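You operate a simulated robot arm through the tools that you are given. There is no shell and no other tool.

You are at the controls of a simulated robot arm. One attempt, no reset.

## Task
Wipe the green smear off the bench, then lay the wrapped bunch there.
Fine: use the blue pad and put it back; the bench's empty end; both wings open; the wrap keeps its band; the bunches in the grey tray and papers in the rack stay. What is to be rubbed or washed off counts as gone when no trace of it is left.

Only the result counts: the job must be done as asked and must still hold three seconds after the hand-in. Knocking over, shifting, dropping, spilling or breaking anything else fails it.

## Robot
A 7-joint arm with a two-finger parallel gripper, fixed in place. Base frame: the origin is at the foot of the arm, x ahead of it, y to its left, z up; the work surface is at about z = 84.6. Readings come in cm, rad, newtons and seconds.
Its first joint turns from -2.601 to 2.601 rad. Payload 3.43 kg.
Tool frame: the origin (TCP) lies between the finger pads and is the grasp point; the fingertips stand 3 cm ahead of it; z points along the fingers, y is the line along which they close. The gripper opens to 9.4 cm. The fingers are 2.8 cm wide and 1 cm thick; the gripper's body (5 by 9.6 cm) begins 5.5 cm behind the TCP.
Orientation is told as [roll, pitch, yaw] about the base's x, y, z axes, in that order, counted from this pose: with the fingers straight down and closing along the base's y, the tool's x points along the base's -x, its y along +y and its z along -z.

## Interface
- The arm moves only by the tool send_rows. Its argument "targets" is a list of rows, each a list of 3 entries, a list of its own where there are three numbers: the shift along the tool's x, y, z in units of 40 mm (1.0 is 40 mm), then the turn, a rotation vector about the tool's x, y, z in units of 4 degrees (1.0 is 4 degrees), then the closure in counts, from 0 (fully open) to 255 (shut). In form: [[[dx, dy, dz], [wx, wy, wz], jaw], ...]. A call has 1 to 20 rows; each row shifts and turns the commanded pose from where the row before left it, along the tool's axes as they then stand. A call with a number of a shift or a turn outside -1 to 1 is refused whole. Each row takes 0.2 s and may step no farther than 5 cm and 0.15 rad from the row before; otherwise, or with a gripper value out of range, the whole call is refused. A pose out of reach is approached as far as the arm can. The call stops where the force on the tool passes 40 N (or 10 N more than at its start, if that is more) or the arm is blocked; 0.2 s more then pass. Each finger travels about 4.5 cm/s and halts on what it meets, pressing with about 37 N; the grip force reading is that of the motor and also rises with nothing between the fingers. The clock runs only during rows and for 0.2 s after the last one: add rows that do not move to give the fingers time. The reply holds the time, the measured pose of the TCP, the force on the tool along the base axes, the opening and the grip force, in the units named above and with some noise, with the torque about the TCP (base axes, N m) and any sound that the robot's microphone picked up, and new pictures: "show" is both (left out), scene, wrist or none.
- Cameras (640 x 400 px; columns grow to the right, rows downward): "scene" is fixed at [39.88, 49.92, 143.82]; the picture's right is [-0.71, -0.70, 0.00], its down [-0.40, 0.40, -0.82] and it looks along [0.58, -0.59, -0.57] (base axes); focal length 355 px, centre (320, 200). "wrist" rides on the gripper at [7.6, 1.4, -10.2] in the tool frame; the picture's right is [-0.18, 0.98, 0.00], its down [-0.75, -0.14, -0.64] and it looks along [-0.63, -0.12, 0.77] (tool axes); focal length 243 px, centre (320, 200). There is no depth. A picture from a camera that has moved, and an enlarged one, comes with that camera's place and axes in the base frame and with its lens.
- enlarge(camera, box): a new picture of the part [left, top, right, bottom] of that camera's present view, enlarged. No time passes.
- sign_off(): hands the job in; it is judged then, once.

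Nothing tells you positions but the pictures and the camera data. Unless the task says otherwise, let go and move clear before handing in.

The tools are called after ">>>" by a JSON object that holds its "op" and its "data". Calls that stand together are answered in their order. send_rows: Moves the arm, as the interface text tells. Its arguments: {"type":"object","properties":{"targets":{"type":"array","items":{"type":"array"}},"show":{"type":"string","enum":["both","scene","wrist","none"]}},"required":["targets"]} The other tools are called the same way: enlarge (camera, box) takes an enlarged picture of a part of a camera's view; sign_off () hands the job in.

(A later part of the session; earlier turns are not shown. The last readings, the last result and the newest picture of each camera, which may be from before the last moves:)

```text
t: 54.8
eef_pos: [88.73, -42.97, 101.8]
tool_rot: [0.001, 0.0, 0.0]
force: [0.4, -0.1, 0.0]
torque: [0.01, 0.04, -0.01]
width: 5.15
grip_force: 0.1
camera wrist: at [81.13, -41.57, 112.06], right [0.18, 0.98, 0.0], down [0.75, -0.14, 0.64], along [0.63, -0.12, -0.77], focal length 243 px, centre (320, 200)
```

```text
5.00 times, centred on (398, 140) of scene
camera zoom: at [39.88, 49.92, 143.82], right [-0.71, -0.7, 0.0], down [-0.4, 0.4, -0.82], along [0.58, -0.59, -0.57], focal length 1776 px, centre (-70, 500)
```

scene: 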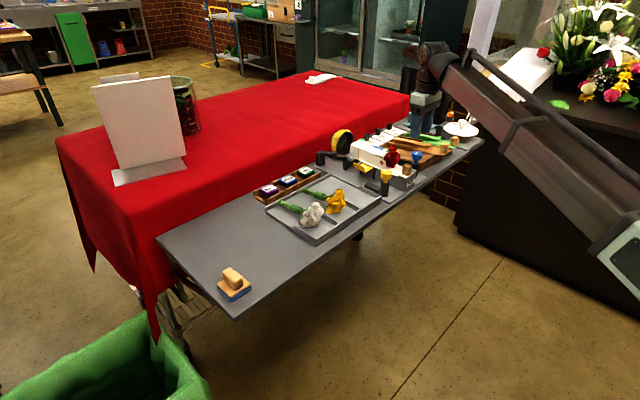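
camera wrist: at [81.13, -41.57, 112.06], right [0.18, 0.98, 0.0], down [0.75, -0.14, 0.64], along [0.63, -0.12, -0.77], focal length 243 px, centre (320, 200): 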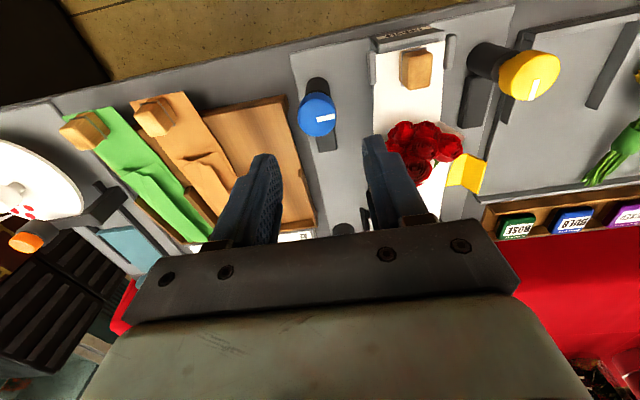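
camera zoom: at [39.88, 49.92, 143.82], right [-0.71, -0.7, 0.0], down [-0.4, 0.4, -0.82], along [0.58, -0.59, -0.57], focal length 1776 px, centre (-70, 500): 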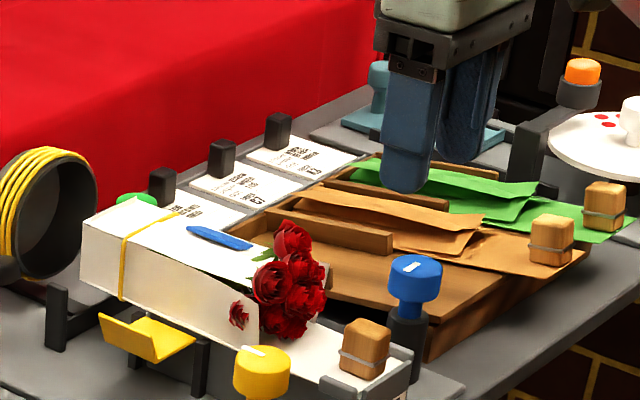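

Blue knob centre is at about (88.6,-43.2). Descending onto it.

>>> {"op": "send_rows", "data": {"targets": [[[0.02, -0.05, 0.6], [0, 0, 0], 115], [[0, 0, 0.7], [0, 0, 0], 115], [[0, 0, 0.6], [0, 0, 0], 115], [[0, 0, 0.3], [0, 0, 0], 115], [[0, 0, 0.2], [0, 0, 0], 115], [[0, 0, 0], [0, 0, 0], 115]], "show": "both"}}

>>> {"op": "enlarge", "data": {"camera": "wrist", "box": [220, 60, 420, 240]}}

>>> {"op": "enlarge", "data": {"camera": "scene", "box": [360, 110, 456, 190]}}

```text
t: 56.2
eef_pos: [88.69, -43.19, 92.33]
tool_rot: [-0.001, 0.001, 0.0]
force: [0.3, -0.1, -0.2]
torque: [0.0, -0.02, 0.01]
width: 5.18
grip_force: 0.0
camera wrist: at [80.98, -41.82, 102.5], right [0.18, 0.98, 0.0], down [0.75, -0.14, 0.64], along [0.63, -0.12, -0.77], focal length 243 px, centre (320, 200)
```

scene: 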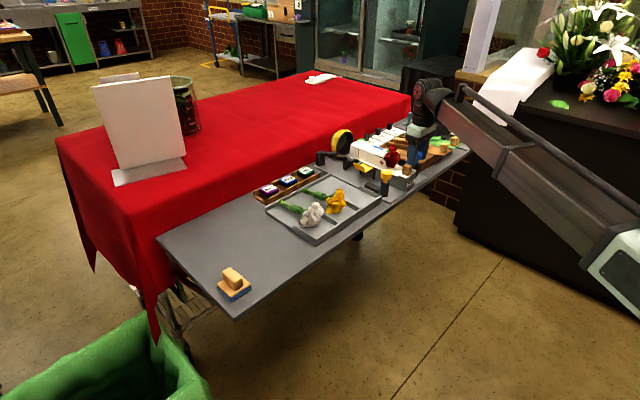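
wrist: 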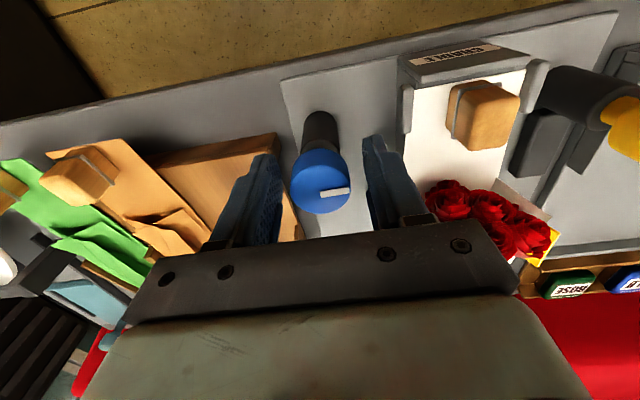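

```text
2.22 times, centred on (320, 150) of wrist
camera zoom: at [80.98, -41.82, 102.5], right [0.18, 0.98, 0.0], down [0.75, -0.14, 0.64], along [0.63, -0.12, -0.77], focal length 539 px, centre (320, 311)
```

zoom: 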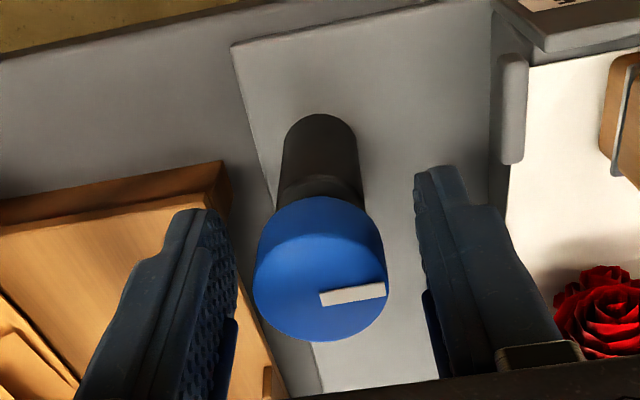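

```text
5.00 times, centred on (408, 150) of scene
camera zoom: at [39.88, 49.92, 143.82], right [-0.71, -0.7, 0.0], down [-0.4, 0.4, -0.82], along [0.58, -0.59, -0.57], focal length 1776 px, centre (-120, 450)
```

zoom: 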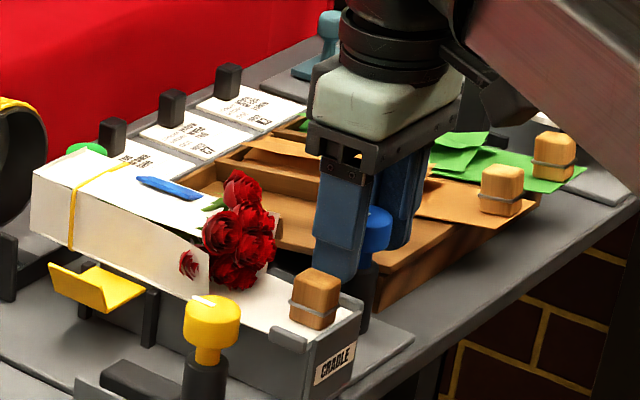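

Centred. Closing, then a first 16° clockwise turn.

>>> {"op": "send_rows", "data": {"targets": [[[0, 0, 0.03], [0, 0, 0], 180], [[0, 0, 0], [0, 0, 0], 220], [[0, 0, 0], [0, 0, 0], 220], [[0, 0, 0], [0, 0, 0], 220], [[0, 0, 0], [0, 0, 1], 220], [[0, 0, 0], [0, 0, 1], 220], [[0, 0, 0], [0, 0, 1], 220], [[0, 0, 0], [0, 0, 1], 220], [[0, 0, 0], [0, 0, 0], 220]], "show": "wrist"}}

>>> {"op": "enlarge", "data": {"camera": "scene", "box": [360, 110, 456, 190]}}

```text
t: 58.2
eef_pos: [88.56, -43.19, 92.05]
tool_rot: [-0.002, -0.001, -0.282]
force: [-2.8, -6.0, 5.5]
torque: [0.04, 0.39, 0.0]
width: 3.16
grip_force: 44.9
camera wrist: at [81.69, -39.74, 102.38], right [0.45, 0.89, 0.0], down [0.69, -0.34, 0.64], along [0.57, -0.29, -0.77], focal length 243 px, centre (320, 200)
```

wrist: 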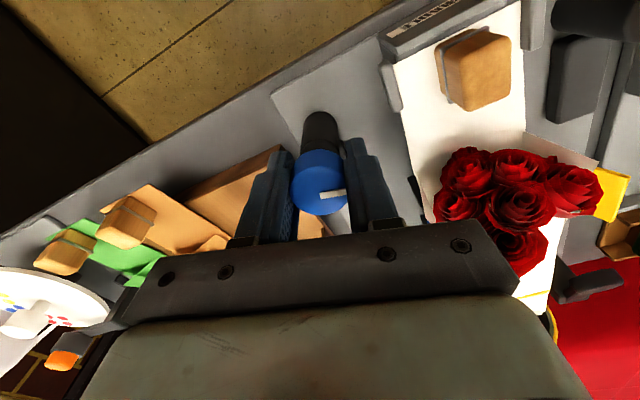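

```text
5.00 times, centred on (408, 150) of scene
camera zoom: at [39.88, 49.92, 143.82], right [-0.71, -0.7, 0.0], down [-0.4, 0.4, -0.82], along [0.58, -0.59, -0.57], focal length 1776 px, centre (-120, 450)
```

zoom: 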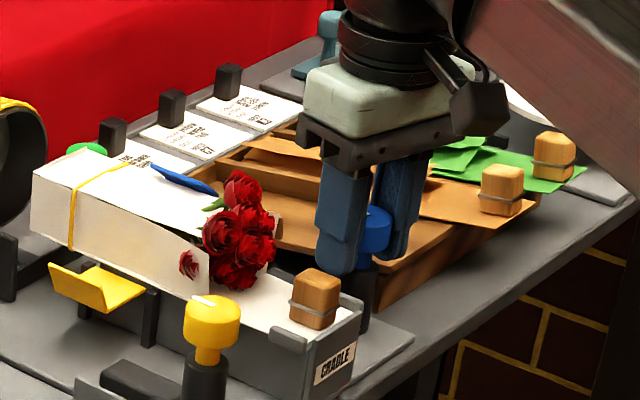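

The blue wing's lip is lifting. I'll continue turning clockwise.

>>> {"op": "send_rows", "data": {"targets": [[[0, 0, 0], [0, 0, 1], 220], [[0, 0, 0], [0, 0, 1], 220], [[0, 0, 0], [0, 0, 1], 220], [[0, 0, 0], [0, 0, 1], 220], [[0, 0, 0], [0, 0, 1], 220], [[0, 0, 0], [0, 0, 1], 220], [[0, 0, 0], [0, 0, 0], 220]], "show": "none"}}

>>> {"op": "send_rows", "data": {"targets": [[[0, 0, 0], [0, 0, 1], 220], [[0, 0, 0], [0, 0, 1], 220], [[0, 0, 0], [0, 0, 1], 220], [[0, 0, 0], [0, 0, 1], 220], [[0, 0, 0], [0, 0, 1], 220], [[0, 0, 0], [0, 0, 1], 220], [[0, 0, 0], [0, 0, 0], 220]], "show": "both"}}

>>> {"op": "enlarge", "data": {"camera": "scene", "box": [350, 110, 446, 190]}}

```text
t: 59.8
eef_pos: [88.69, -43.26, 92.17]
tool_rot: [0.0, -0.001, -0.699]
force: [-6.1, -15.5, 9.1]
torque: [0.01, 0.15, -0.03]
width: 3.14
grip_force: 45.2
```

```text
t: 61.4
eef_pos: [88.55, -43.23, 92.07]
tool_rot: [0.0, -0.001, -1.119]
force: [-6.4, -15.0, 8.1]
torque: [-0.22, 0.12, -0.03]
width: 3.16
grip_force: 45.2
camera wrist: at [86.56, -35.77, 102.38], right [0.96, 0.26, 0.0], down [0.2, -0.74, 0.64], along [0.17, -0.62, -0.77], focal length 243 px, centre (320, 200)
```

scene: 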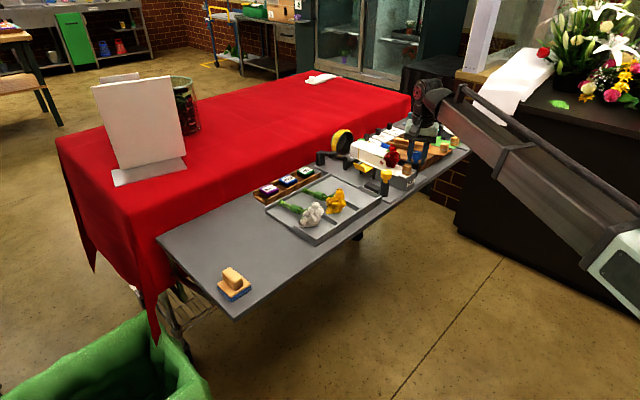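
wrist: 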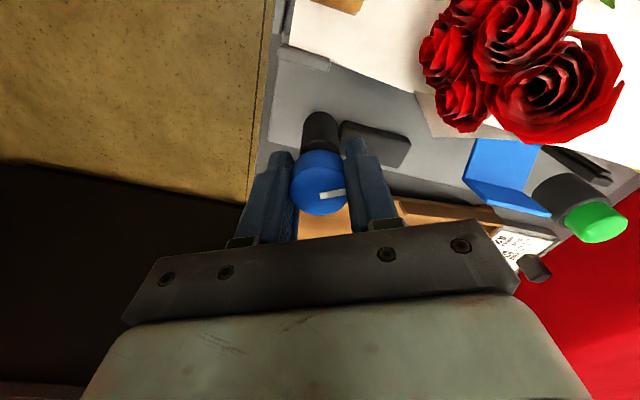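

```text
5.00 times, centred on (398, 150) of scene
camera zoom: at [39.88, 49.92, 143.82], right [-0.71, -0.7, 0.0], down [-0.4, 0.4, -0.82], along [0.58, -0.59, -0.57], focal length 1776 px, centre (-70, 450)
```

zoom: 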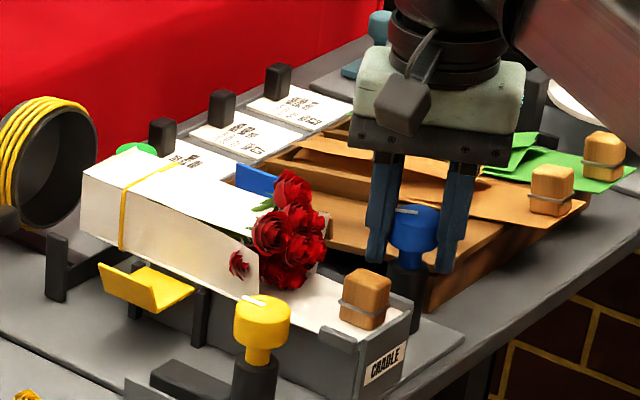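

Blue wing is well open; turning on to its stop, watching the torque.

>>> {"op": "send_rows", "data": {"targets": [[[0, 0, 0], [0, 0, 1], 220], [[0, 0, 0], [0, 0, 1], 220], [[0, 0, 0], [0, 0, 1], 220], [[0, 0, 0], [0, 0, 1], 220], [[0, 0, 0], [0, 0, 1], 220], [[0, 0, 0], [0, 0, 1], 220], [[0, 0, 0], [0, 0, 0], 220]], "show": "both"}}

>>> {"op": "enlarge", "data": {"camera": "scene", "box": [350, 110, 446, 190]}}

```text
t: 63.0
eef_pos: [88.62, -43.18, 92.2]
tool_rot: [0.001, -0.002, -1.538]
force: [-8.2, -18.0, 7.4]
torque: [0.24, 0.08, 0.01]
width: 3.17
grip_force: 45.0
camera wrist: at [89.77, -35.58, 102.37], right [0.99, -0.15, 0.0], down [-0.12, -0.76, 0.64], along [-0.1, -0.64, -0.77], focal length 243 px, centre (320, 200)
```

scene: 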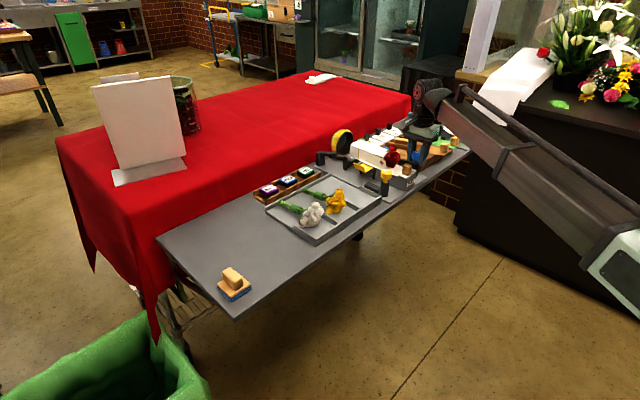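
wrist: 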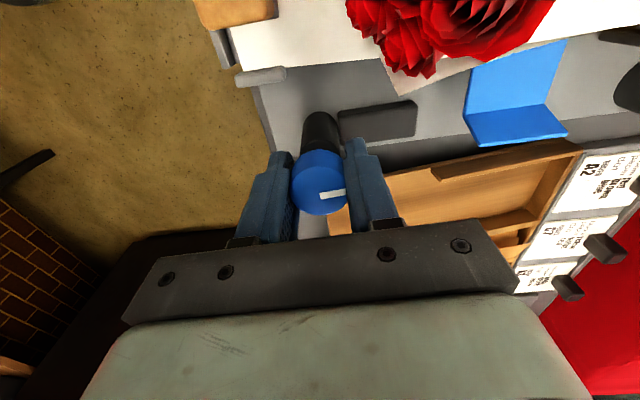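

```text
5.00 times, centred on (398, 150) of scene
camera zoom: at [39.88, 49.92, 143.82], right [-0.71, -0.7, 0.0], down [-0.4, 0.4, -0.82], along [0.58, -0.59, -0.57], focal length 1776 px, centre (-70, 450)
```

zoom: 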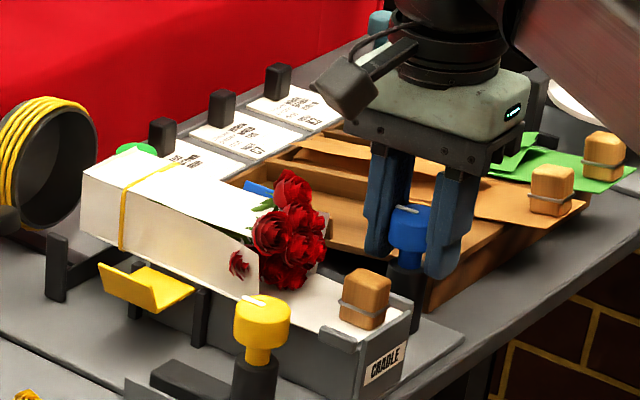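

>>> {"op": "send_rows", "data": {"targets": [[[0, 0, 0], [0, 0, 1], 220], [[0, 0, 0], [0, 0, 1], 220], [[0, 0, 0], [0, 0, 1], 220], [[0, 0, 0], [0, 0, 0], 220]], "show": "wrist"}}

```text
t: 64.0
eef_pos: [88.67, -43.13, 92.09]
tool_rot: [-0.002, 0.002, -1.746]
force: [-9.3, -2.0, 3.1]
torque: [-0.05, 0.19, 0.44]
width: 3.13
grip_force: 45.2
camera wrist: at [91.35, -35.82, 102.39], right [0.94, -0.35, 0.0], down [-0.27, -0.72, 0.64], along [-0.23, -0.6, -0.77], focal length 243 px, centre (320, 200)
```

wrist: 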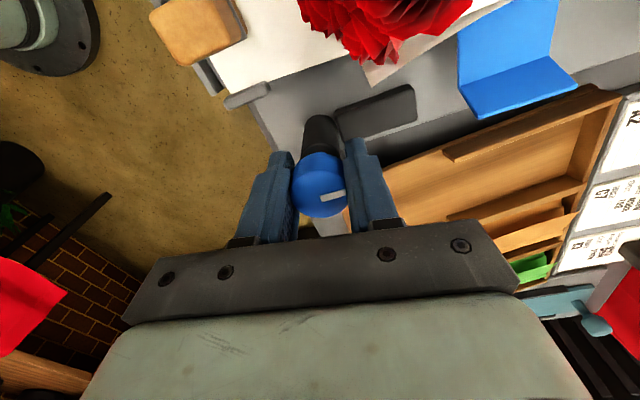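

Blue's stop is reached too (0.44 N·m). I'll let go and rise.

>>> {"op": "send_rows", "data": {"targets": [[[0, 0, 0], [0, 0, 0], 180], [[0, 0, 0], [0, 0, 0], 115], [[0, 0, 0], [0, 0, 0], 115], [[0, 0, -0.5], [0, 0, 0], 115], [[0, 0, -0.8], [0, 0, 0], 115], [[0, 0, -1], [0, 0, 0], 115], [[0, 0, -1], [0, 0, 0], 115], [[0, 0, -0.7], [0, 0, 0], 115], [[0, 0, 0], [0, 0, 0], 115]], "show": "both"}}

>>> {"op": "enlarge", "data": {"camera": "scene", "box": [330, 115, 426, 195]}}

>>> {"op": "enlarge", "data": {"camera": "wrist", "box": [260, 0, 580, 240]}}

```text
t: 66.0
eef_pos: [88.69, -43.03, 108.0]
tool_rot: [0.002, 0.002, -1.744]
force: [0.2, -0.3, -0.3]
torque: [0.01, 0.01, 0.01]
width: 5.15
grip_force: 0.1
camera wrist: at [91.43, -35.84, 118.34], right [0.94, -0.35, 0.0], down [-0.27, -0.72, 0.64], along [-0.23, -0.6, -0.77], focal length 243 px, centre (320, 200)
```

scene: 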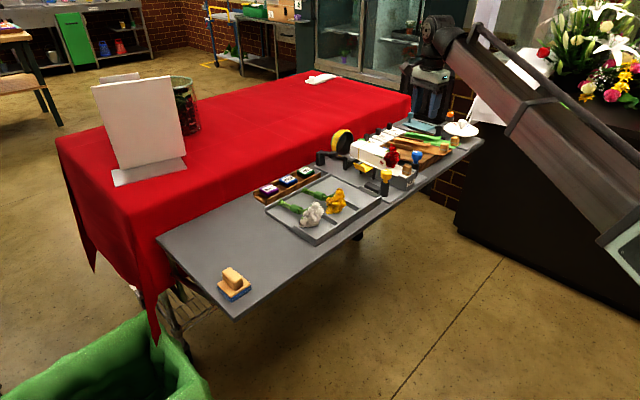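
wrist: 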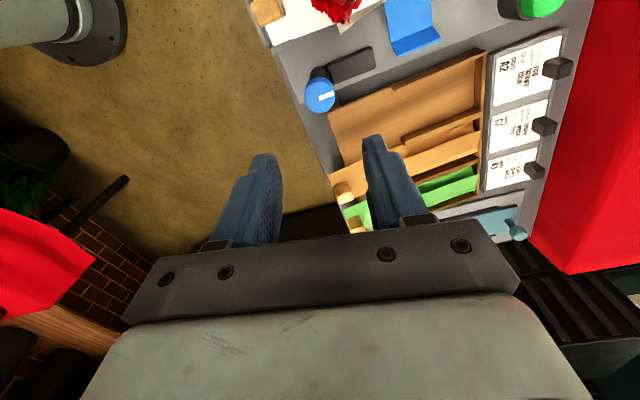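

```text
5.00 times, centred on (378, 155) of scene
camera zoom: at [39.88, 49.92, 143.82], right [-0.71, -0.7, 0.0], down [-0.4, 0.4, -0.82], along [0.58, -0.59, -0.57], focal length 1776 px, centre (30, 425)
```

zoom: 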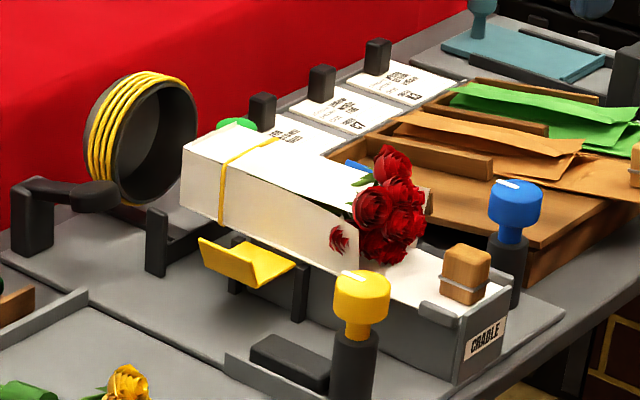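

```text
1.67 times, centred on (420, 120) of wrist
camera zoom: at [91.43, -35.84, 118.34], right [0.94, -0.35, 0.0], down [-0.27, -0.72, 0.64], along [-0.23, -0.6, -0.77], focal length 404 px, centre (153, 333)
```

zoom: 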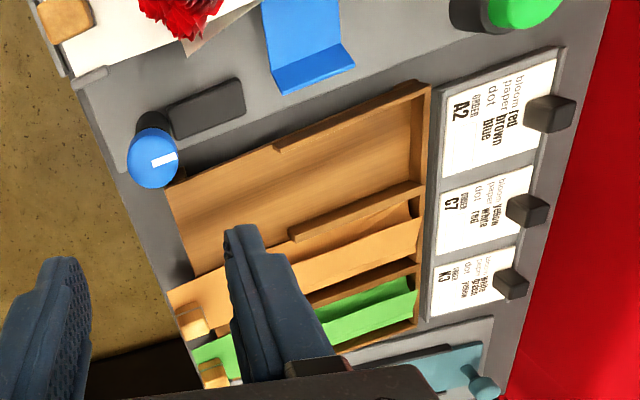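

Both wings are open and stay open. The white sheet under the roses carries a wooden grip block at its near end, at about (86.5,-35), like the papers in the rack; I'll turn the tool back to yaw 0 and look at it from above.

>>> {"op": "send_rows", "data": {"targets": [[[0, 0, 0], [0, 0, -1], 60], [[0, 0, 0], [0, 0, -1], 0], [[0, 0, 0], [0, 0, -1], 0], [[0, 0, 0], [0, 0, -1], 0], [[0, 0, 0], [0, 0, -1], 0], [[0, 0, 0], [0, 0, -1], 0], [[0, 0, 0], [0, 0, -1], 0], [[0, 0, 0], [0, 0, -1], 0], [[0, 0, 0], [0, 0, -1], 0], [[0, 0, 0], [0, 0, -1], 0], [[0, 0, 0], [0, 0, -1], 0], [[0, 0, 0], [0, 0, -1], 0], [[0, 0, 0], [0, 0, -1], 0], [[0, 0, 0], [0, 0, -1], 0], [[0, 0, 0], [0, 0, -1], 0], [[0, 0, 0], [0, 0, -1], 0], [[0, 0, 0], [0, 0, -1], 0], [[0, 0, 0], [0, 0, -1], 0], [[0, 0, 0], [0, 0, -1], 0], [[0, 0, 0], [0, 0, -1], 0]], "show": "none"}}

>>> {"op": "send_rows", "data": {"targets": [[[0, 0, 0], [0, 0, -1], 0], [[0, 0, 0], [0, 0, -1], 0], [[0, 0, 0], [0, 0, -1], 0], [[0, 0, 0], [0, 0, -1], 0], [[0, 0, 0], [0, 0, -1], 0], [[0, 1, 0], [0, 0, 0], 0], [[0, 1, 0], [0, 0, 0], 0], [[0, 0, 0], [0, 0, 0], 0]], "show": "both"}}

>>> {"op": "enlarge", "data": {"camera": "wrist", "box": [220, 0, 420, 240]}}

```text
t: 70.2
eef_pos: [88.67, -43.08, 108.03]
tool_rot: [0.0, -0.001, -0.348]
force: [-0.4, 0.2, 0.7]
torque: [-0.02, -0.01, 0.02]
width: 9.4
grip_force: 0.0
```

```text
t: 72.0
eef_pos: [88.61, -35.02, 108.21]
tool_rot: [0.0, 0.0, 0.0]
force: [0.0, 1.2, 0.6]
torque: [0.03, 0.03, -0.01]
width: 9.4
grip_force: 0.1
camera wrist: at [81.05, -33.67, 118.4], right [0.18, 0.98, 0.0], down [0.75, -0.14, 0.64], along [0.63, -0.12, -0.77], focal length 243 px, centre (320, 200)
```

scene: 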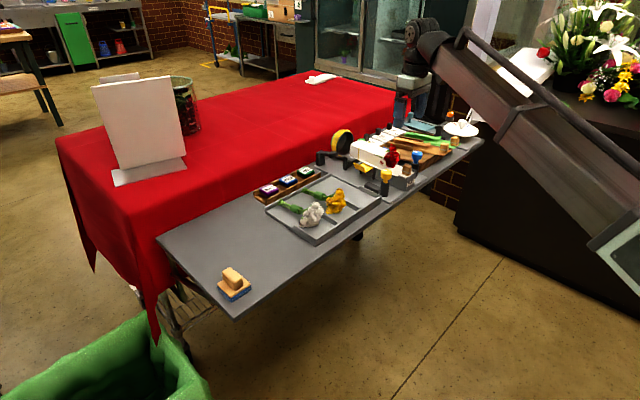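
wrist: 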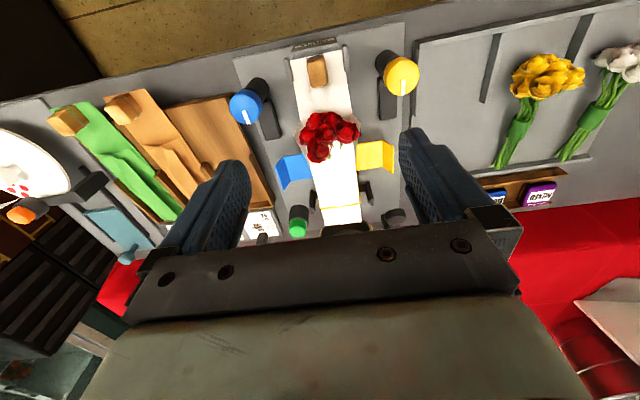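

```text
1.67 times, centred on (320, 120) of wrist
camera zoom: at [81.05, -33.67, 118.4], right [0.18, 0.98, 0.0], down [0.75, -0.14, 0.64], along [0.63, -0.12, -0.77], focal length 404 px, centre (320, 333)
```

zoom: 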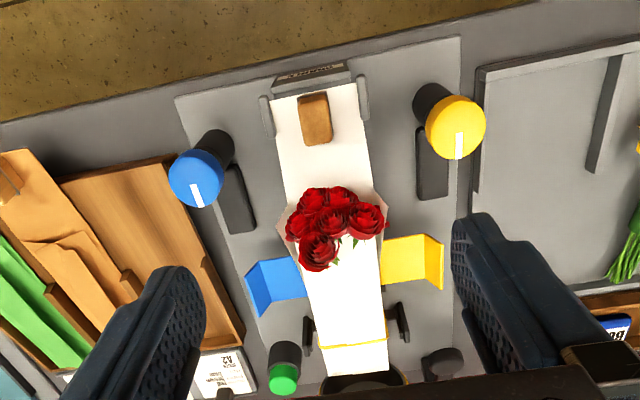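

Both wings lie symmetrically open. I'll look closely at the grip block, sheet edges and the band end.

>>> {"op": "enlarge", "data": {"camera": "wrist", "box": [275, 30, 371, 90]}}

>>> {"op": "enlarge", "data": {"camera": "wrist", "box": [270, 100, 414, 240]}}

>>> {"op": "enlarge", "data": {"camera": "scene", "box": [380, 150, 428, 190]}}

>>> {"op": "enlarge", "data": {"camera": "scene", "box": [345, 130, 409, 180]}}

```text
6.67 times, centred on (323, 60) of wrist
camera zoom: at [81.05, -33.67, 118.4], right [0.18, 0.98, 0.0], down [0.75, -0.14, 0.64], along [0.63, -0.12, -0.77], focal length 1618 px, centre (300, 1133)
```

zoom: 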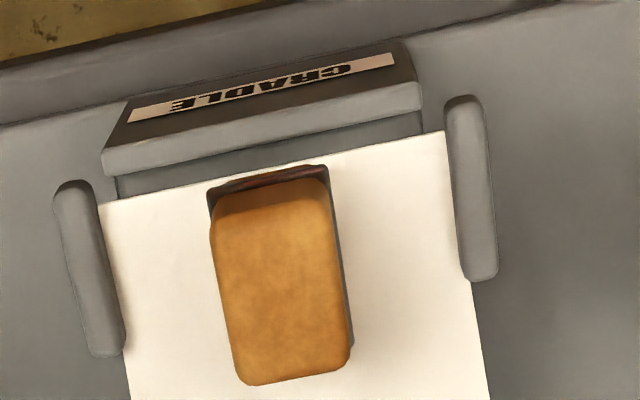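

```text
2.86 times, centred on (342, 170) of wrist
camera zoom: at [81.05, -33.67, 118.4], right [0.18, 0.98, 0.0], down [0.75, -0.14, 0.64], along [0.63, -0.12, -0.77], focal length 693 px, centre (257, 286)
```

zoom: 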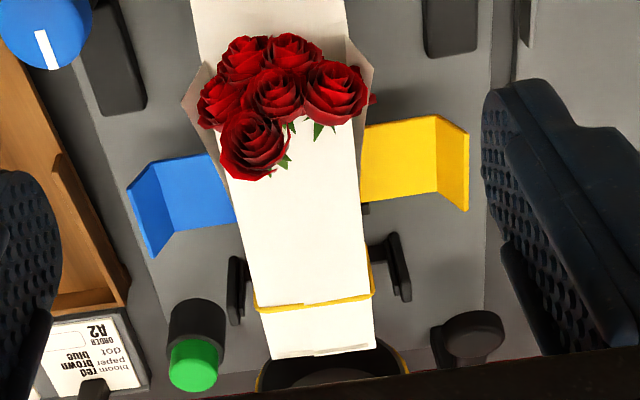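

```text
10.00 times, centred on (404, 170) of scene
camera zoom: at [39.88, 49.92, 143.82], right [-0.71, -0.7, 0.0], down [-0.4, 0.4, -0.82], along [0.58, -0.59, -0.57], focal length 3552 px, centre (-520, 500)
```

zoom: 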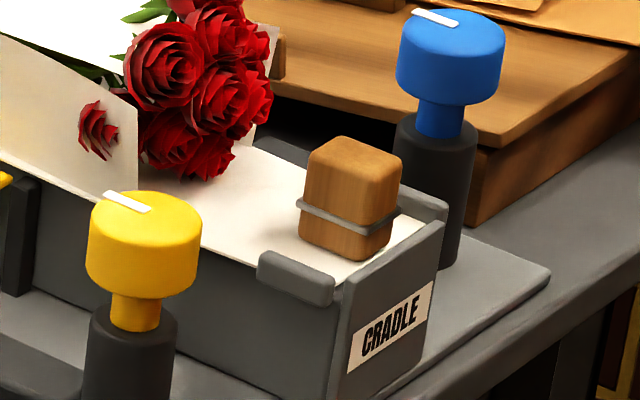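

```text
8.00 times, centred on (377, 155) of scene
camera zoom: at [39.88, 49.92, 143.82], right [-0.71, -0.7, 0.0], down [-0.4, 0.4, -0.82], along [0.58, -0.59, -0.57], focal length 2841 px, centre (-136, 560)
```

zoom: 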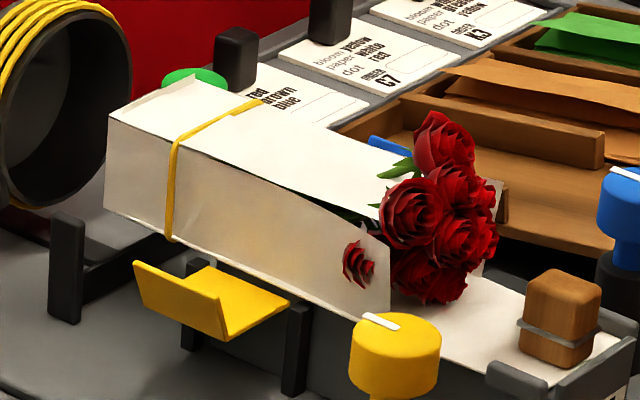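

The sheet lies free between low guide lips, with the grip block (1.7 × 2.3 × 2.7 cm) standing on it at (86.8,-35.0), top z≈91.5. I'll come down over the block with a narrow opening, tips staying above the lips.

>>> {"op": "send_rows", "data": {"targets": [[[0.22, 0, 0.6], [0, 0, 0], 80], [[0.22, 0, 0.8], [0, 0, 0], 150], [[0, 0, 0.8], [0, 0, 0], 150], [[0, 0, 0.6], [0, 0, 0], 150], [[0, 0, 0.4], [0, 0, 0], 150], [[0, 0, 0.3], [0, 0, 0], 150], [[0, 0, 0], [0, 0, 0], 150]], "show": "both"}}

>>> {"op": "enlarge", "data": {"camera": "wrist", "box": [240, 80, 400, 240]}}

>>> {"op": "enlarge", "data": {"camera": "scene", "box": [370, 135, 434, 190]}}

```text
t: 73.6
eef_pos: [86.98, -35.04, 94.17]
tool_rot: [0.001, -0.001, 0.0]
force: [0.6, -0.4, 0.1]
torque: [0.04, -0.04, 0.0]
width: 3.85
grip_force: 0.0
camera wrist: at [79.28, -33.79, 104.37], right [0.18, 0.98, 0.0], down [0.75, -0.14, 0.64], along [0.63, -0.12, -0.77], focal length 243 px, centre (320, 200)
```

scene: 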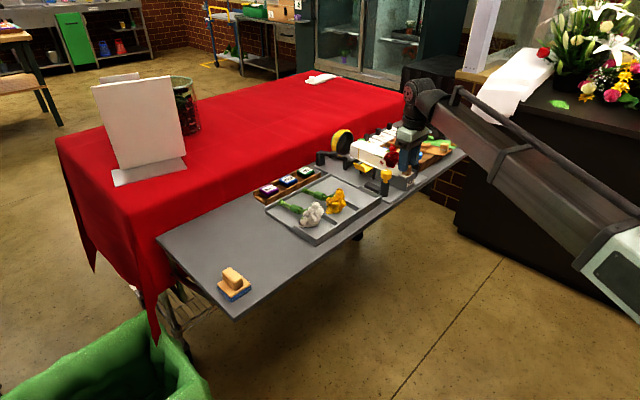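
wrist: 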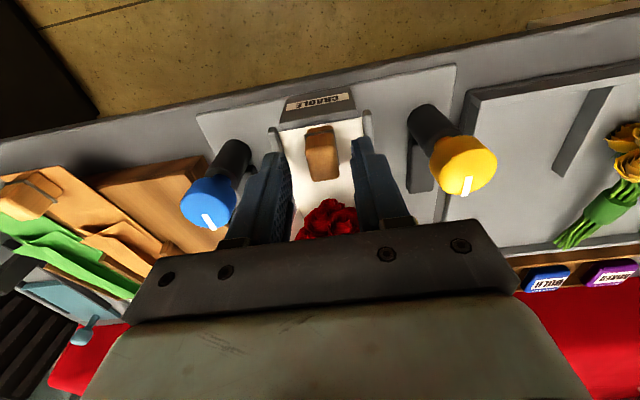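

```text
2.50 times, centred on (320, 160) of wrist
camera zoom: at [79.28, -33.79, 104.37], right [0.18, 0.98, 0.0], down [0.75, -0.14, 0.64], along [0.63, -0.12, -0.77], focal length 606 px, centre (320, 300)
```

zoom: 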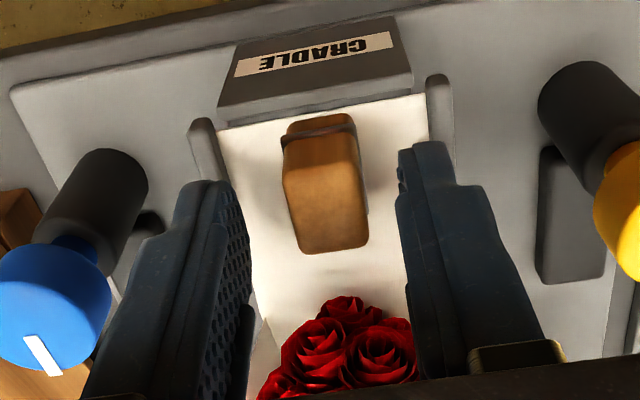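

```text
7.27 times, centred on (402, 162) of scene
camera zoom: at [39.88, 49.92, 143.82], right [-0.71, -0.7, 0.0], down [-0.4, 0.4, -0.82], along [0.58, -0.59, -0.57], focal length 2583 px, centre (-276, 473)
```

zoom: 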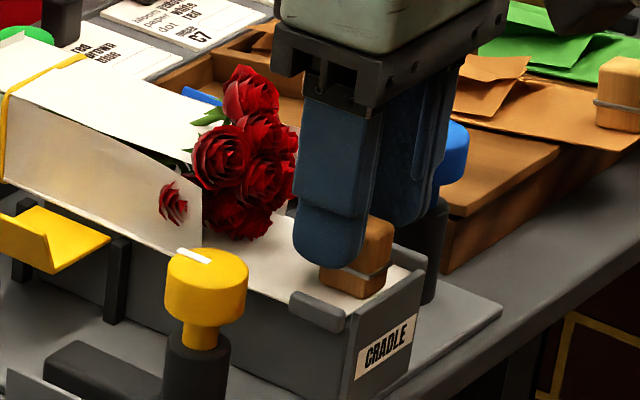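

The block is centred. Lowering the last 1.4 cm and closing.

>>> {"op": "send_rows", "data": {"targets": [[[0, 0.02, 0.2], [0, 0, 0], 150], [[0, 0, 0.16], [0, 0, 0], 150], [[0, 0, 0], [0, 0, 0], 150]], "show": "none"}}

>>> {"op": "send_rows", "data": {"targets": [[[0, 0, 0], [0, 0, 0], 190], [[0, 0, 0], [0, 0, 0], 220], [[0, 0, 0], [0, 0, 0], 255], [[0, 0, 0], [0, 0, 0], 255], [[0, 0, 0], [0, 0, 0], 255]], "show": "wrist"}}

>>> {"op": "enlarge", "data": {"camera": "scene", "box": [340, 125, 436, 195]}}

```text
t: 74.4
eef_pos: [86.94, -34.97, 92.73]
tool_rot: [-0.002, -0.002, 0.001]
force: [1.0, 0.2, 18.2]
torque: [0.33, 0.05, -0.01]
width: 3.87
grip_force: 0.0
```

```text
t: 75.6
eef_pos: [86.79, -34.96, 92.72]
tool_rot: [0.002, 0.0, 0.002]
force: [-0.2, 4.8, 12.5]
torque: [0.1, 0.07, 0.05]
width: 1.68
grip_force: 37.0
camera wrist: at [79.22, -33.56, 102.94], right [0.18, 0.98, 0.0], down [0.75, -0.14, 0.64], along [0.63, -0.12, -0.77], focal length 243 px, centre (320, 200)
```

wrist: 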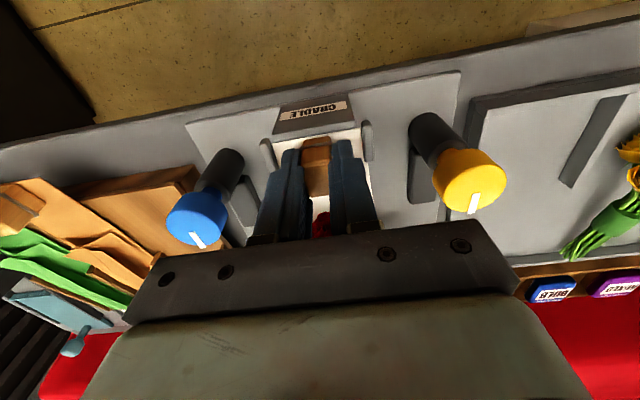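

```text
5.71 times, centred on (388, 160) of scene
camera zoom: at [39.88, 49.92, 143.82], right [-0.71, -0.7, 0.0], down [-0.4, 0.4, -0.82], along [0.58, -0.59, -0.57], focal length 2030 px, centre (-69, 429)
```

zoom: 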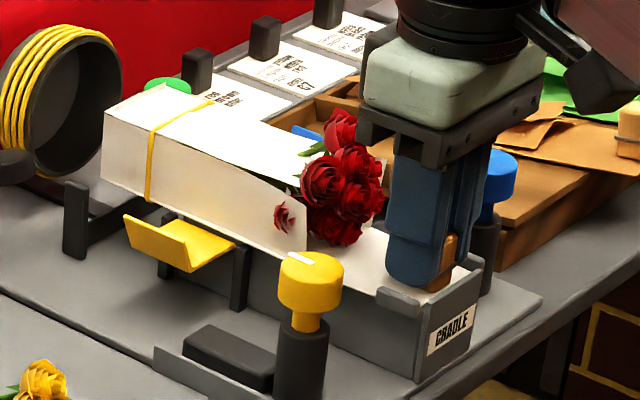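

Held at 1.68 cm. I'll test-lift about 1 cm slowly and see whether the sheet and bunch come along.

>>> {"op": "send_rows", "data": {"targets": [[[0, 0, -0.08], [0, 0, 0], 255], [[0, 0, -0.08], [0, 0, 0], 255], [[0, 0, -0.08], [0, 0, 0], 255], [[0, 0, 0], [0, 0, 0], 255]], "show": "wrist"}}

>>> {"op": "enlarge", "data": {"camera": "scene", "box": [340, 125, 436, 195]}}

```text
t: 76.6
eef_pos: [86.82, -34.96, 93.58]
tool_rot: [0.0, -0.001, -0.001]
force: [-0.2, -0.2, -1.6]
torque: [0.01, 0.13, -0.01]
width: 1.69
grip_force: 37.0
camera wrist: at [79.28, -33.68, 103.85], right [0.18, 0.98, 0.0], down [0.75, -0.14, 0.64], along [0.63, -0.12, -0.77], focal length 243 px, centre (320, 200)
```

wrist: 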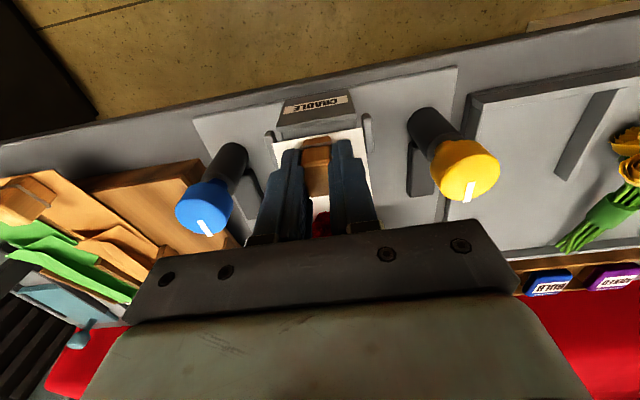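

```text
5.71 times, centred on (388, 160) of scene
camera zoom: at [39.88, 49.92, 143.82], right [-0.71, -0.7, 0.0], down [-0.4, 0.4, -0.82], along [0.58, -0.59, -0.57], focal length 2030 px, centre (-69, 429)
```

zoom: 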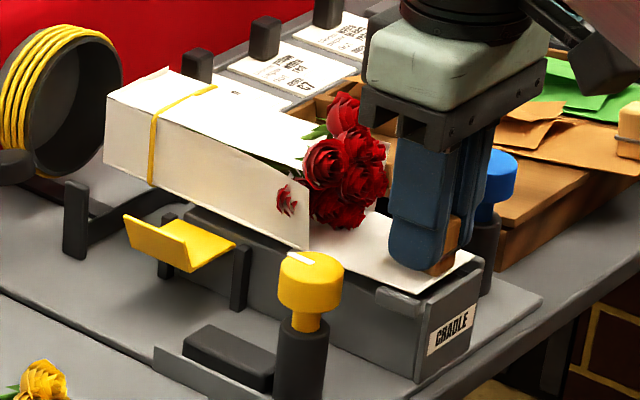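

The whole wrapped bunch rises as one rigid piece (about 0.16 kg), wings and cradle unmoved. I'll lift it well clear.

>>> {"op": "send_rows", "data": {"targets": [[[0, 0, -0.2], [0, 0, 0], 255], [[0, 0, -0.4], [0, 0, 0], 255], [[0, 0, -0.5], [0, 0, 0], 255], [[0, 0, -0.5], [0, 0, 0], 255], [[0, 0, -0.5], [0, 0, 0], 255], [[0, 0, -0.5], [0, 0, 0], 255], [[0, 0, -0.4], [0, 0, 0], 255], [[0, 0, -0.2], [0, 0, 0], 255], [[0, 0, 0], [0, 0, 0], 255]], "show": "both"}}

>>> {"op": "enlarge", "data": {"camera": "scene", "box": [330, 80, 458, 180]}}

```text
t: 78.6
eef_pos: [86.88, -34.92, 106.46]
tool_rot: [-0.001, -0.001, 0.001]
force: [-0.7, -1.2, -1.5]
torque: [-0.02, 0.08, 0.0]
width: 1.69
grip_force: 37.1
camera wrist: at [79.27, -33.62, 116.72], right [0.18, 0.98, 0.0], down [0.75, -0.14, 0.64], along [0.63, -0.12, -0.77], focal length 243 px, centre (320, 200)
```

scene: 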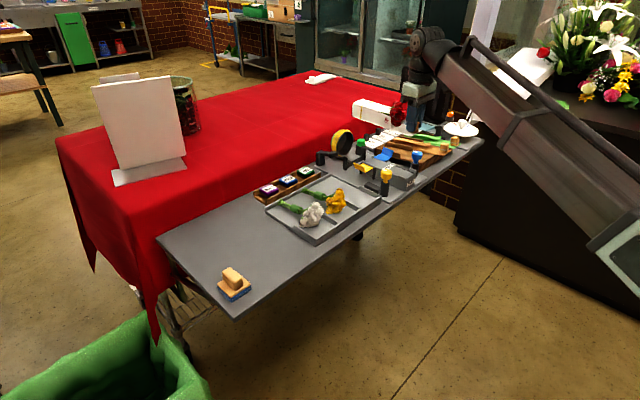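
wrist: 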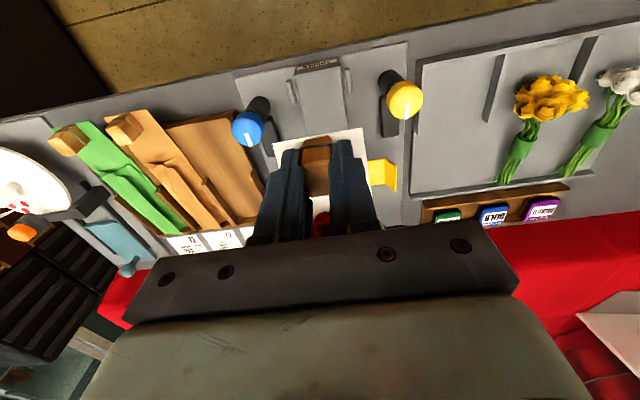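

```text
4.00 times, centred on (394, 130) of scene
camera zoom: at [39.88, 49.92, 143.82], right [-0.71, -0.7, 0.0], down [-0.4, 0.4, -0.82], along [0.58, -0.59, -0.57], focal length 1421 px, centre (24, 480)
```

zoom: 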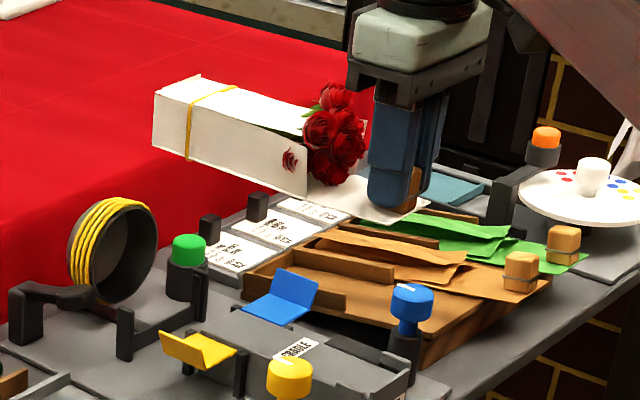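

The bunch is clear with its band on. I'll carry it over to the wiped spot, TCP to about (88.5, 13).

>>> {"op": "send_rows", "data": {"targets": [[[-0.02, 0.3, 0], [0, 0, 0], 255], [[-0.02, 0.5, 0], [0, 0, 0], 255], [[-0.02, 0.65, 0], [0, 0, 0], 255], [[-0.02, 0.65, 0], [0, 0, 0], 255], [[-0.02, 0.65, 0], [0, 0, 0], 255], [[-0.02, 0.65, 0], [0, 0, 0], 255], [[-0.02, 0.65, 0], [0, 0, 0], 255], [[-0.02, 0.65, 0], [0, 0, 0], 255], [[-0.02, 0.65, 0], [0, 0, 0], 255], [[-0.02, 0.65, 0], [0, 0, 0], 255], [[-0.02, 0.65, 0], [0, 0, 0], 255], [[-0.02, 0.65, 0], [0, 0, 0], 255], [[-0.02, 0.65, 0], [0, 0, 0], 255], [[-0.02, 0.65, 0], [0, 0, 0], 255], [[-0.02, 0.65, 0], [0, 0, 0], 255], [[-0.02, 0.65, 0], [0, 0, 0], 255], [[-0.02, 0.65, 0], [0, 0, 0], 255], [[-0.02, 0.65, 0], [0, 0, 0], 255], [[-0.02, 0.5, 0], [0, 0, 0], 255], [[-0.02, 0.3, 0], [0, 0, 0], 255]], "show": "both"}}

>>> {"op": "enlarge", "data": {"camera": "scene", "box": [130, 130, 330, 310]}}

```text
t: 82.8
eef_pos: [88.39, 12.97, 106.4]
tool_rot: [0.0, 0.001, 0.001]
force: [0.4, -0.8, -1.2]
torque: [-0.03, 0.13, -0.06]
width: 1.65
grip_force: 37.4
camera wrist: at [80.86, 14.33, 116.69], right [0.18, 0.98, 0.0], down [0.75, -0.14, 0.64], along [0.63, -0.12, -0.77], focal length 243 px, centre (320, 200)
```

scene: 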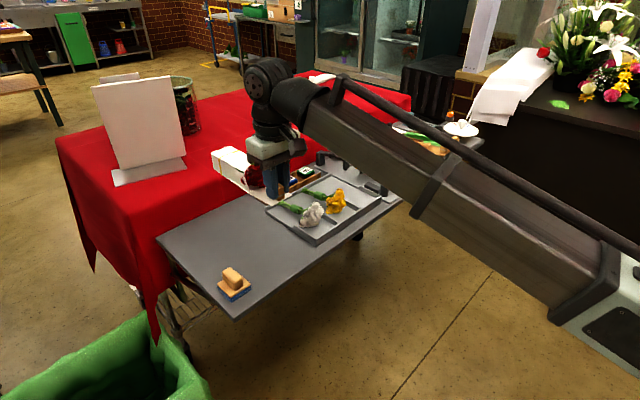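
wrist: 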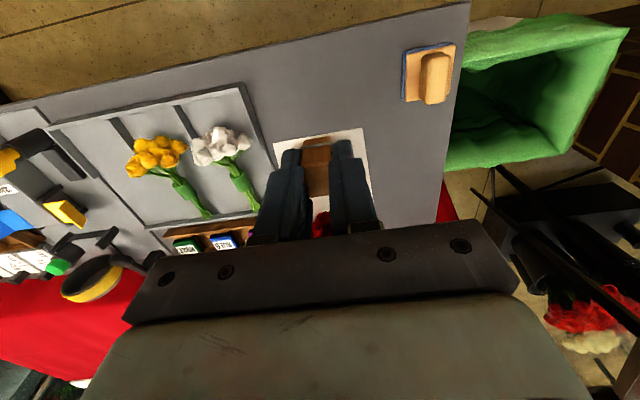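

```text
2.22 times, centred on (230, 220) of scene
camera zoom: at [39.88, 49.92, 143.82], right [-0.71, -0.7, 0.0], down [-0.4, 0.4, -0.82], along [0.58, -0.59, -0.57], focal length 789 px, centre (520, 156)
```

zoom: 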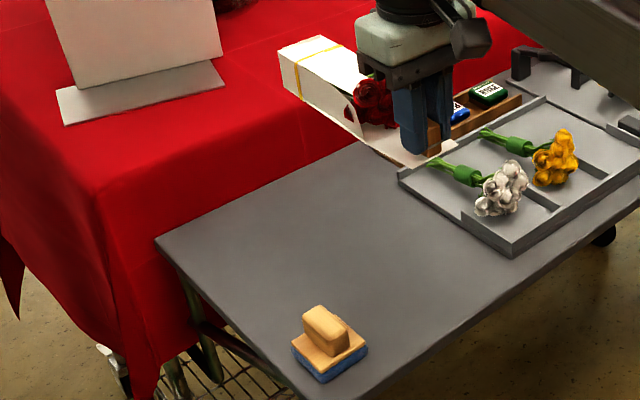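

Placed above the wiped area, clear of tray and pad. I'll lower steadily to just above the bench.

>>> {"op": "send_rows", "data": {"targets": [[[0, 0, 0.3], [0, 0, 0], 255], [[0, 0, 0.5], [0, 0, 0], 255], [[0, 0, 0.5], [0, 0, 0], 255], [[0, 0, 0.5], [0, 0, 0], 255], [[0, 0, 0.5], [0, 0, 0], 255], [[0, 0, 0.5], [0, 0, 0], 255], [[0, 0, 0.5], [0, 0, 0], 255], [[0, 0, 0.4], [0, 0, 0], 255], [[0, 0, 0.2], [0, 0, 0], 255], [[0, 0, 0], [0, 0, 0], 255]], "show": "both"}}

>>> {"op": "enlarge", "data": {"camera": "scene", "box": [170, 170, 330, 310]}}

```text
t: 85.0
eef_pos: [88.42, 12.93, 90.84]
tool_rot: [0.0, -0.001, 0.001]
force: [-0.4, 0.5, -1.6]
torque: [-0.01, 0.13, 0.01]
width: 1.68
grip_force: 36.7
camera wrist: at [80.88, 14.33, 101.05], right [0.18, 0.98, 0.0], down [0.75, -0.14, 0.64], along [0.63, -0.12, -0.77], focal length 243 px, centre (320, 200)
```

scene: 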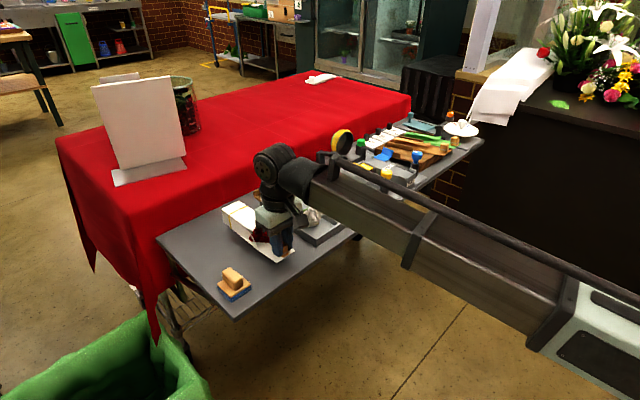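
wrist: 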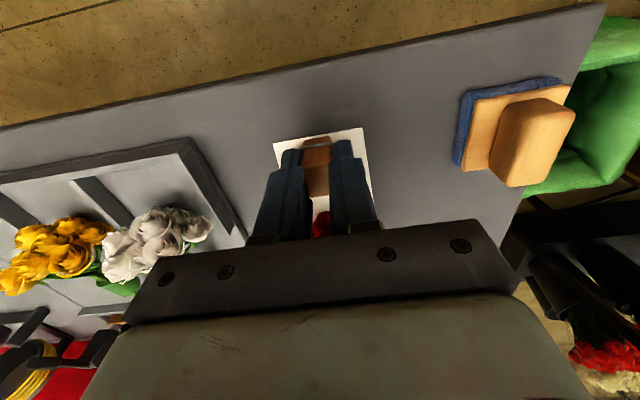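

```text
2.86 times, centred on (250, 240) of scene
camera zoom: at [39.88, 49.92, 143.82], right [-0.71, -0.7, 0.0], down [-0.4, 0.4, -0.82], along [0.58, -0.59, -0.57], focal length 1015 px, centre (520, 86)
```

zoom: 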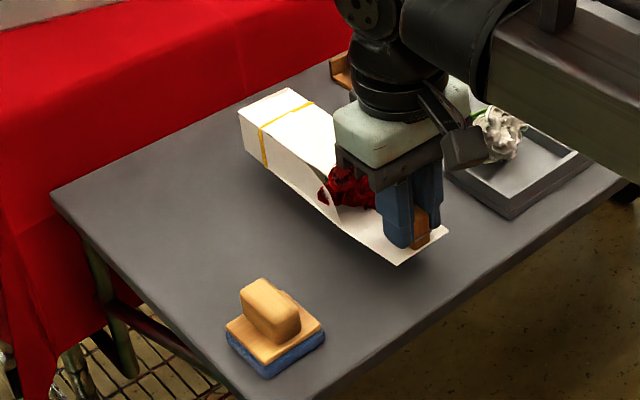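

About 2–3 cm above the bench and level. Lowering slowly to contact.

>>> {"op": "send_rows", "data": {"targets": [[[0, 0, 0.12], [0, 0, 0], 255], [[0, 0, 0.12], [0, 0, 0], 255], [[0, 0, 0.12], [0, 0, 0], 255], [[0, 0, 0.1], [0, 0, 0], 255], [[0, 0, 0], [0, 0, 0], 255]], "show": "none"}}

```text
t: 86.2
eef_pos: [88.44, 12.86, 88.87]
tool_rot: [-0.001, 0.001, 0.0]
force: [-0.5, 0.3, -1.0]
torque: [-0.03, 0.09, -0.01]
width: 1.69
grip_force: 36.5
```

>>> {"op": "send_rows", "data": {"targets": [[[0, 0, 0.05], [0, 0, 0], 255], [[0, 0, 0.05], [0, 0, 0], 255], [[0, 0, 0], [0, 0, 0], 255]], "show": "none"}}

>>> {"op": "enlarge", "data": {"camera": "scene", "box": [200, 190, 312, 290]}}

```text
t: 87.0
eef_pos: [88.65, 12.91, 88.57]
tool_rot: [-0.001, 0.0, 0.0]
force: [-0.2, 1.1, -1.4]
torque: [0.03, 0.11, -0.02]
width: 1.68
grip_force: 37.3
```

```text
4.00 times, centred on (256, 240) of scene
camera zoom: at [39.88, 49.92, 143.82], right [-0.71, -0.7, 0.0], down [-0.4, 0.4, -0.82], along [0.58, -0.59, -0.57], focal length 1421 px, centre (576, 40)
```

zoom: 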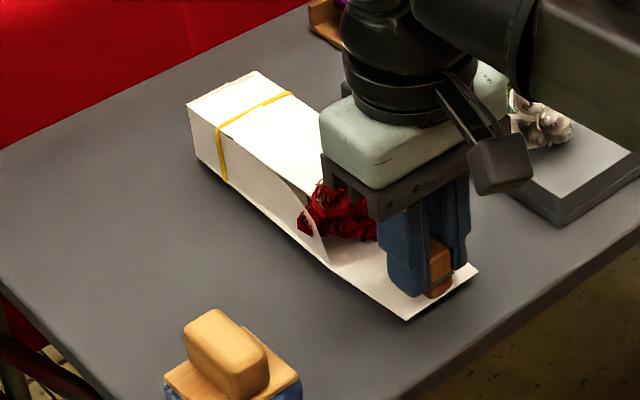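

Nearly down. Continuing in 2 mm steps.

>>> {"op": "send_rows", "data": {"targets": [[[0, 0, 0.05], [0, 0, 0], 255], [[0, 0, 0.05], [0, 0, 0], 255], [[0, 0, 0], [0, 0, 0], 255]], "show": "none"}}

>>> {"op": "send_rows", "data": {"targets": [[[0, 0, 0.04], [0, 0, 0], 255], [[0, 0, 0], [0, 0, 0], 255]], "show": "none"}}

```text
t: 87.8
eef_pos: [88.52, 12.96, 88.2]
tool_rot: [0.0, 0.001, 0.0]
force: [0.2, 0.4, -0.9]
torque: [-0.01, 0.06, 0.0]
width: 1.66
grip_force: 37.0
```

```text
t: 88.4
eef_pos: [88.54, 12.94, 88.08]
tool_rot: [-0.001, 0.001, 0.001]
force: [0.1, -0.5, 1.2]
torque: [-0.04, -0.35, -0.03]
width: 1.67
grip_force: 37.2
```

Contact has begun at the far end. One millimetre more, then check.

>>> {"op": "send_rows", "data": {"targets": [[[0, 0, 0.025], [0, 0, 0], 255], [[0, 0, 0], [0, 0, 0], 255]], "show": "none"}}

>>> {"op": "enlarge", "data": {"camera": "scene", "box": [200, 190, 312, 290]}}

```text
t: 89.0
eef_pos: [88.49, 13.1, 87.99]
tool_rot: [0.001, -0.004, 0.001]
force: [0.7, 0.9, 3.3]
torque: [0.03, -0.87, 0.22]
width: 1.66
grip_force: 37.6
```

```text
4.00 times, centred on (256, 240) of scene
camera zoom: at [39.88, 49.92, 143.82], right [-0.71, -0.7, 0.0], down [-0.4, 0.4, -0.82], along [0.58, -0.59, -0.57], focal length 1421 px, centre (576, 40)
```

zoom: 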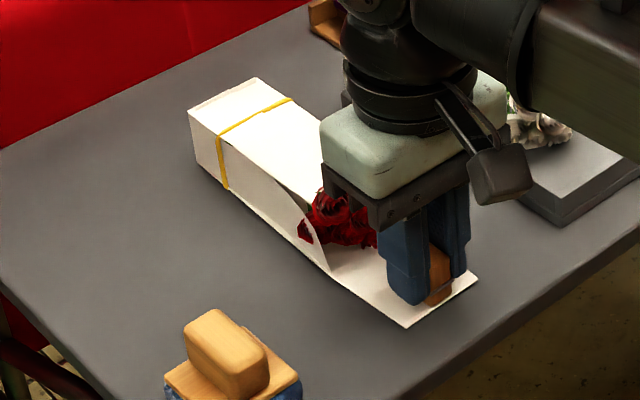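

The far end bears on the bench; I'll ease off under a millimetre to relax the torque, then open the fingers gently.

>>> {"op": "send_rows", "data": {"targets": [[[0, 0, -0.02], [0, 0, 0], 255], [[0, 0, 0], [0, 0, 240], 240]], "show": "none"}}

```text
refused: 240 is not a number from -1 to 1
```

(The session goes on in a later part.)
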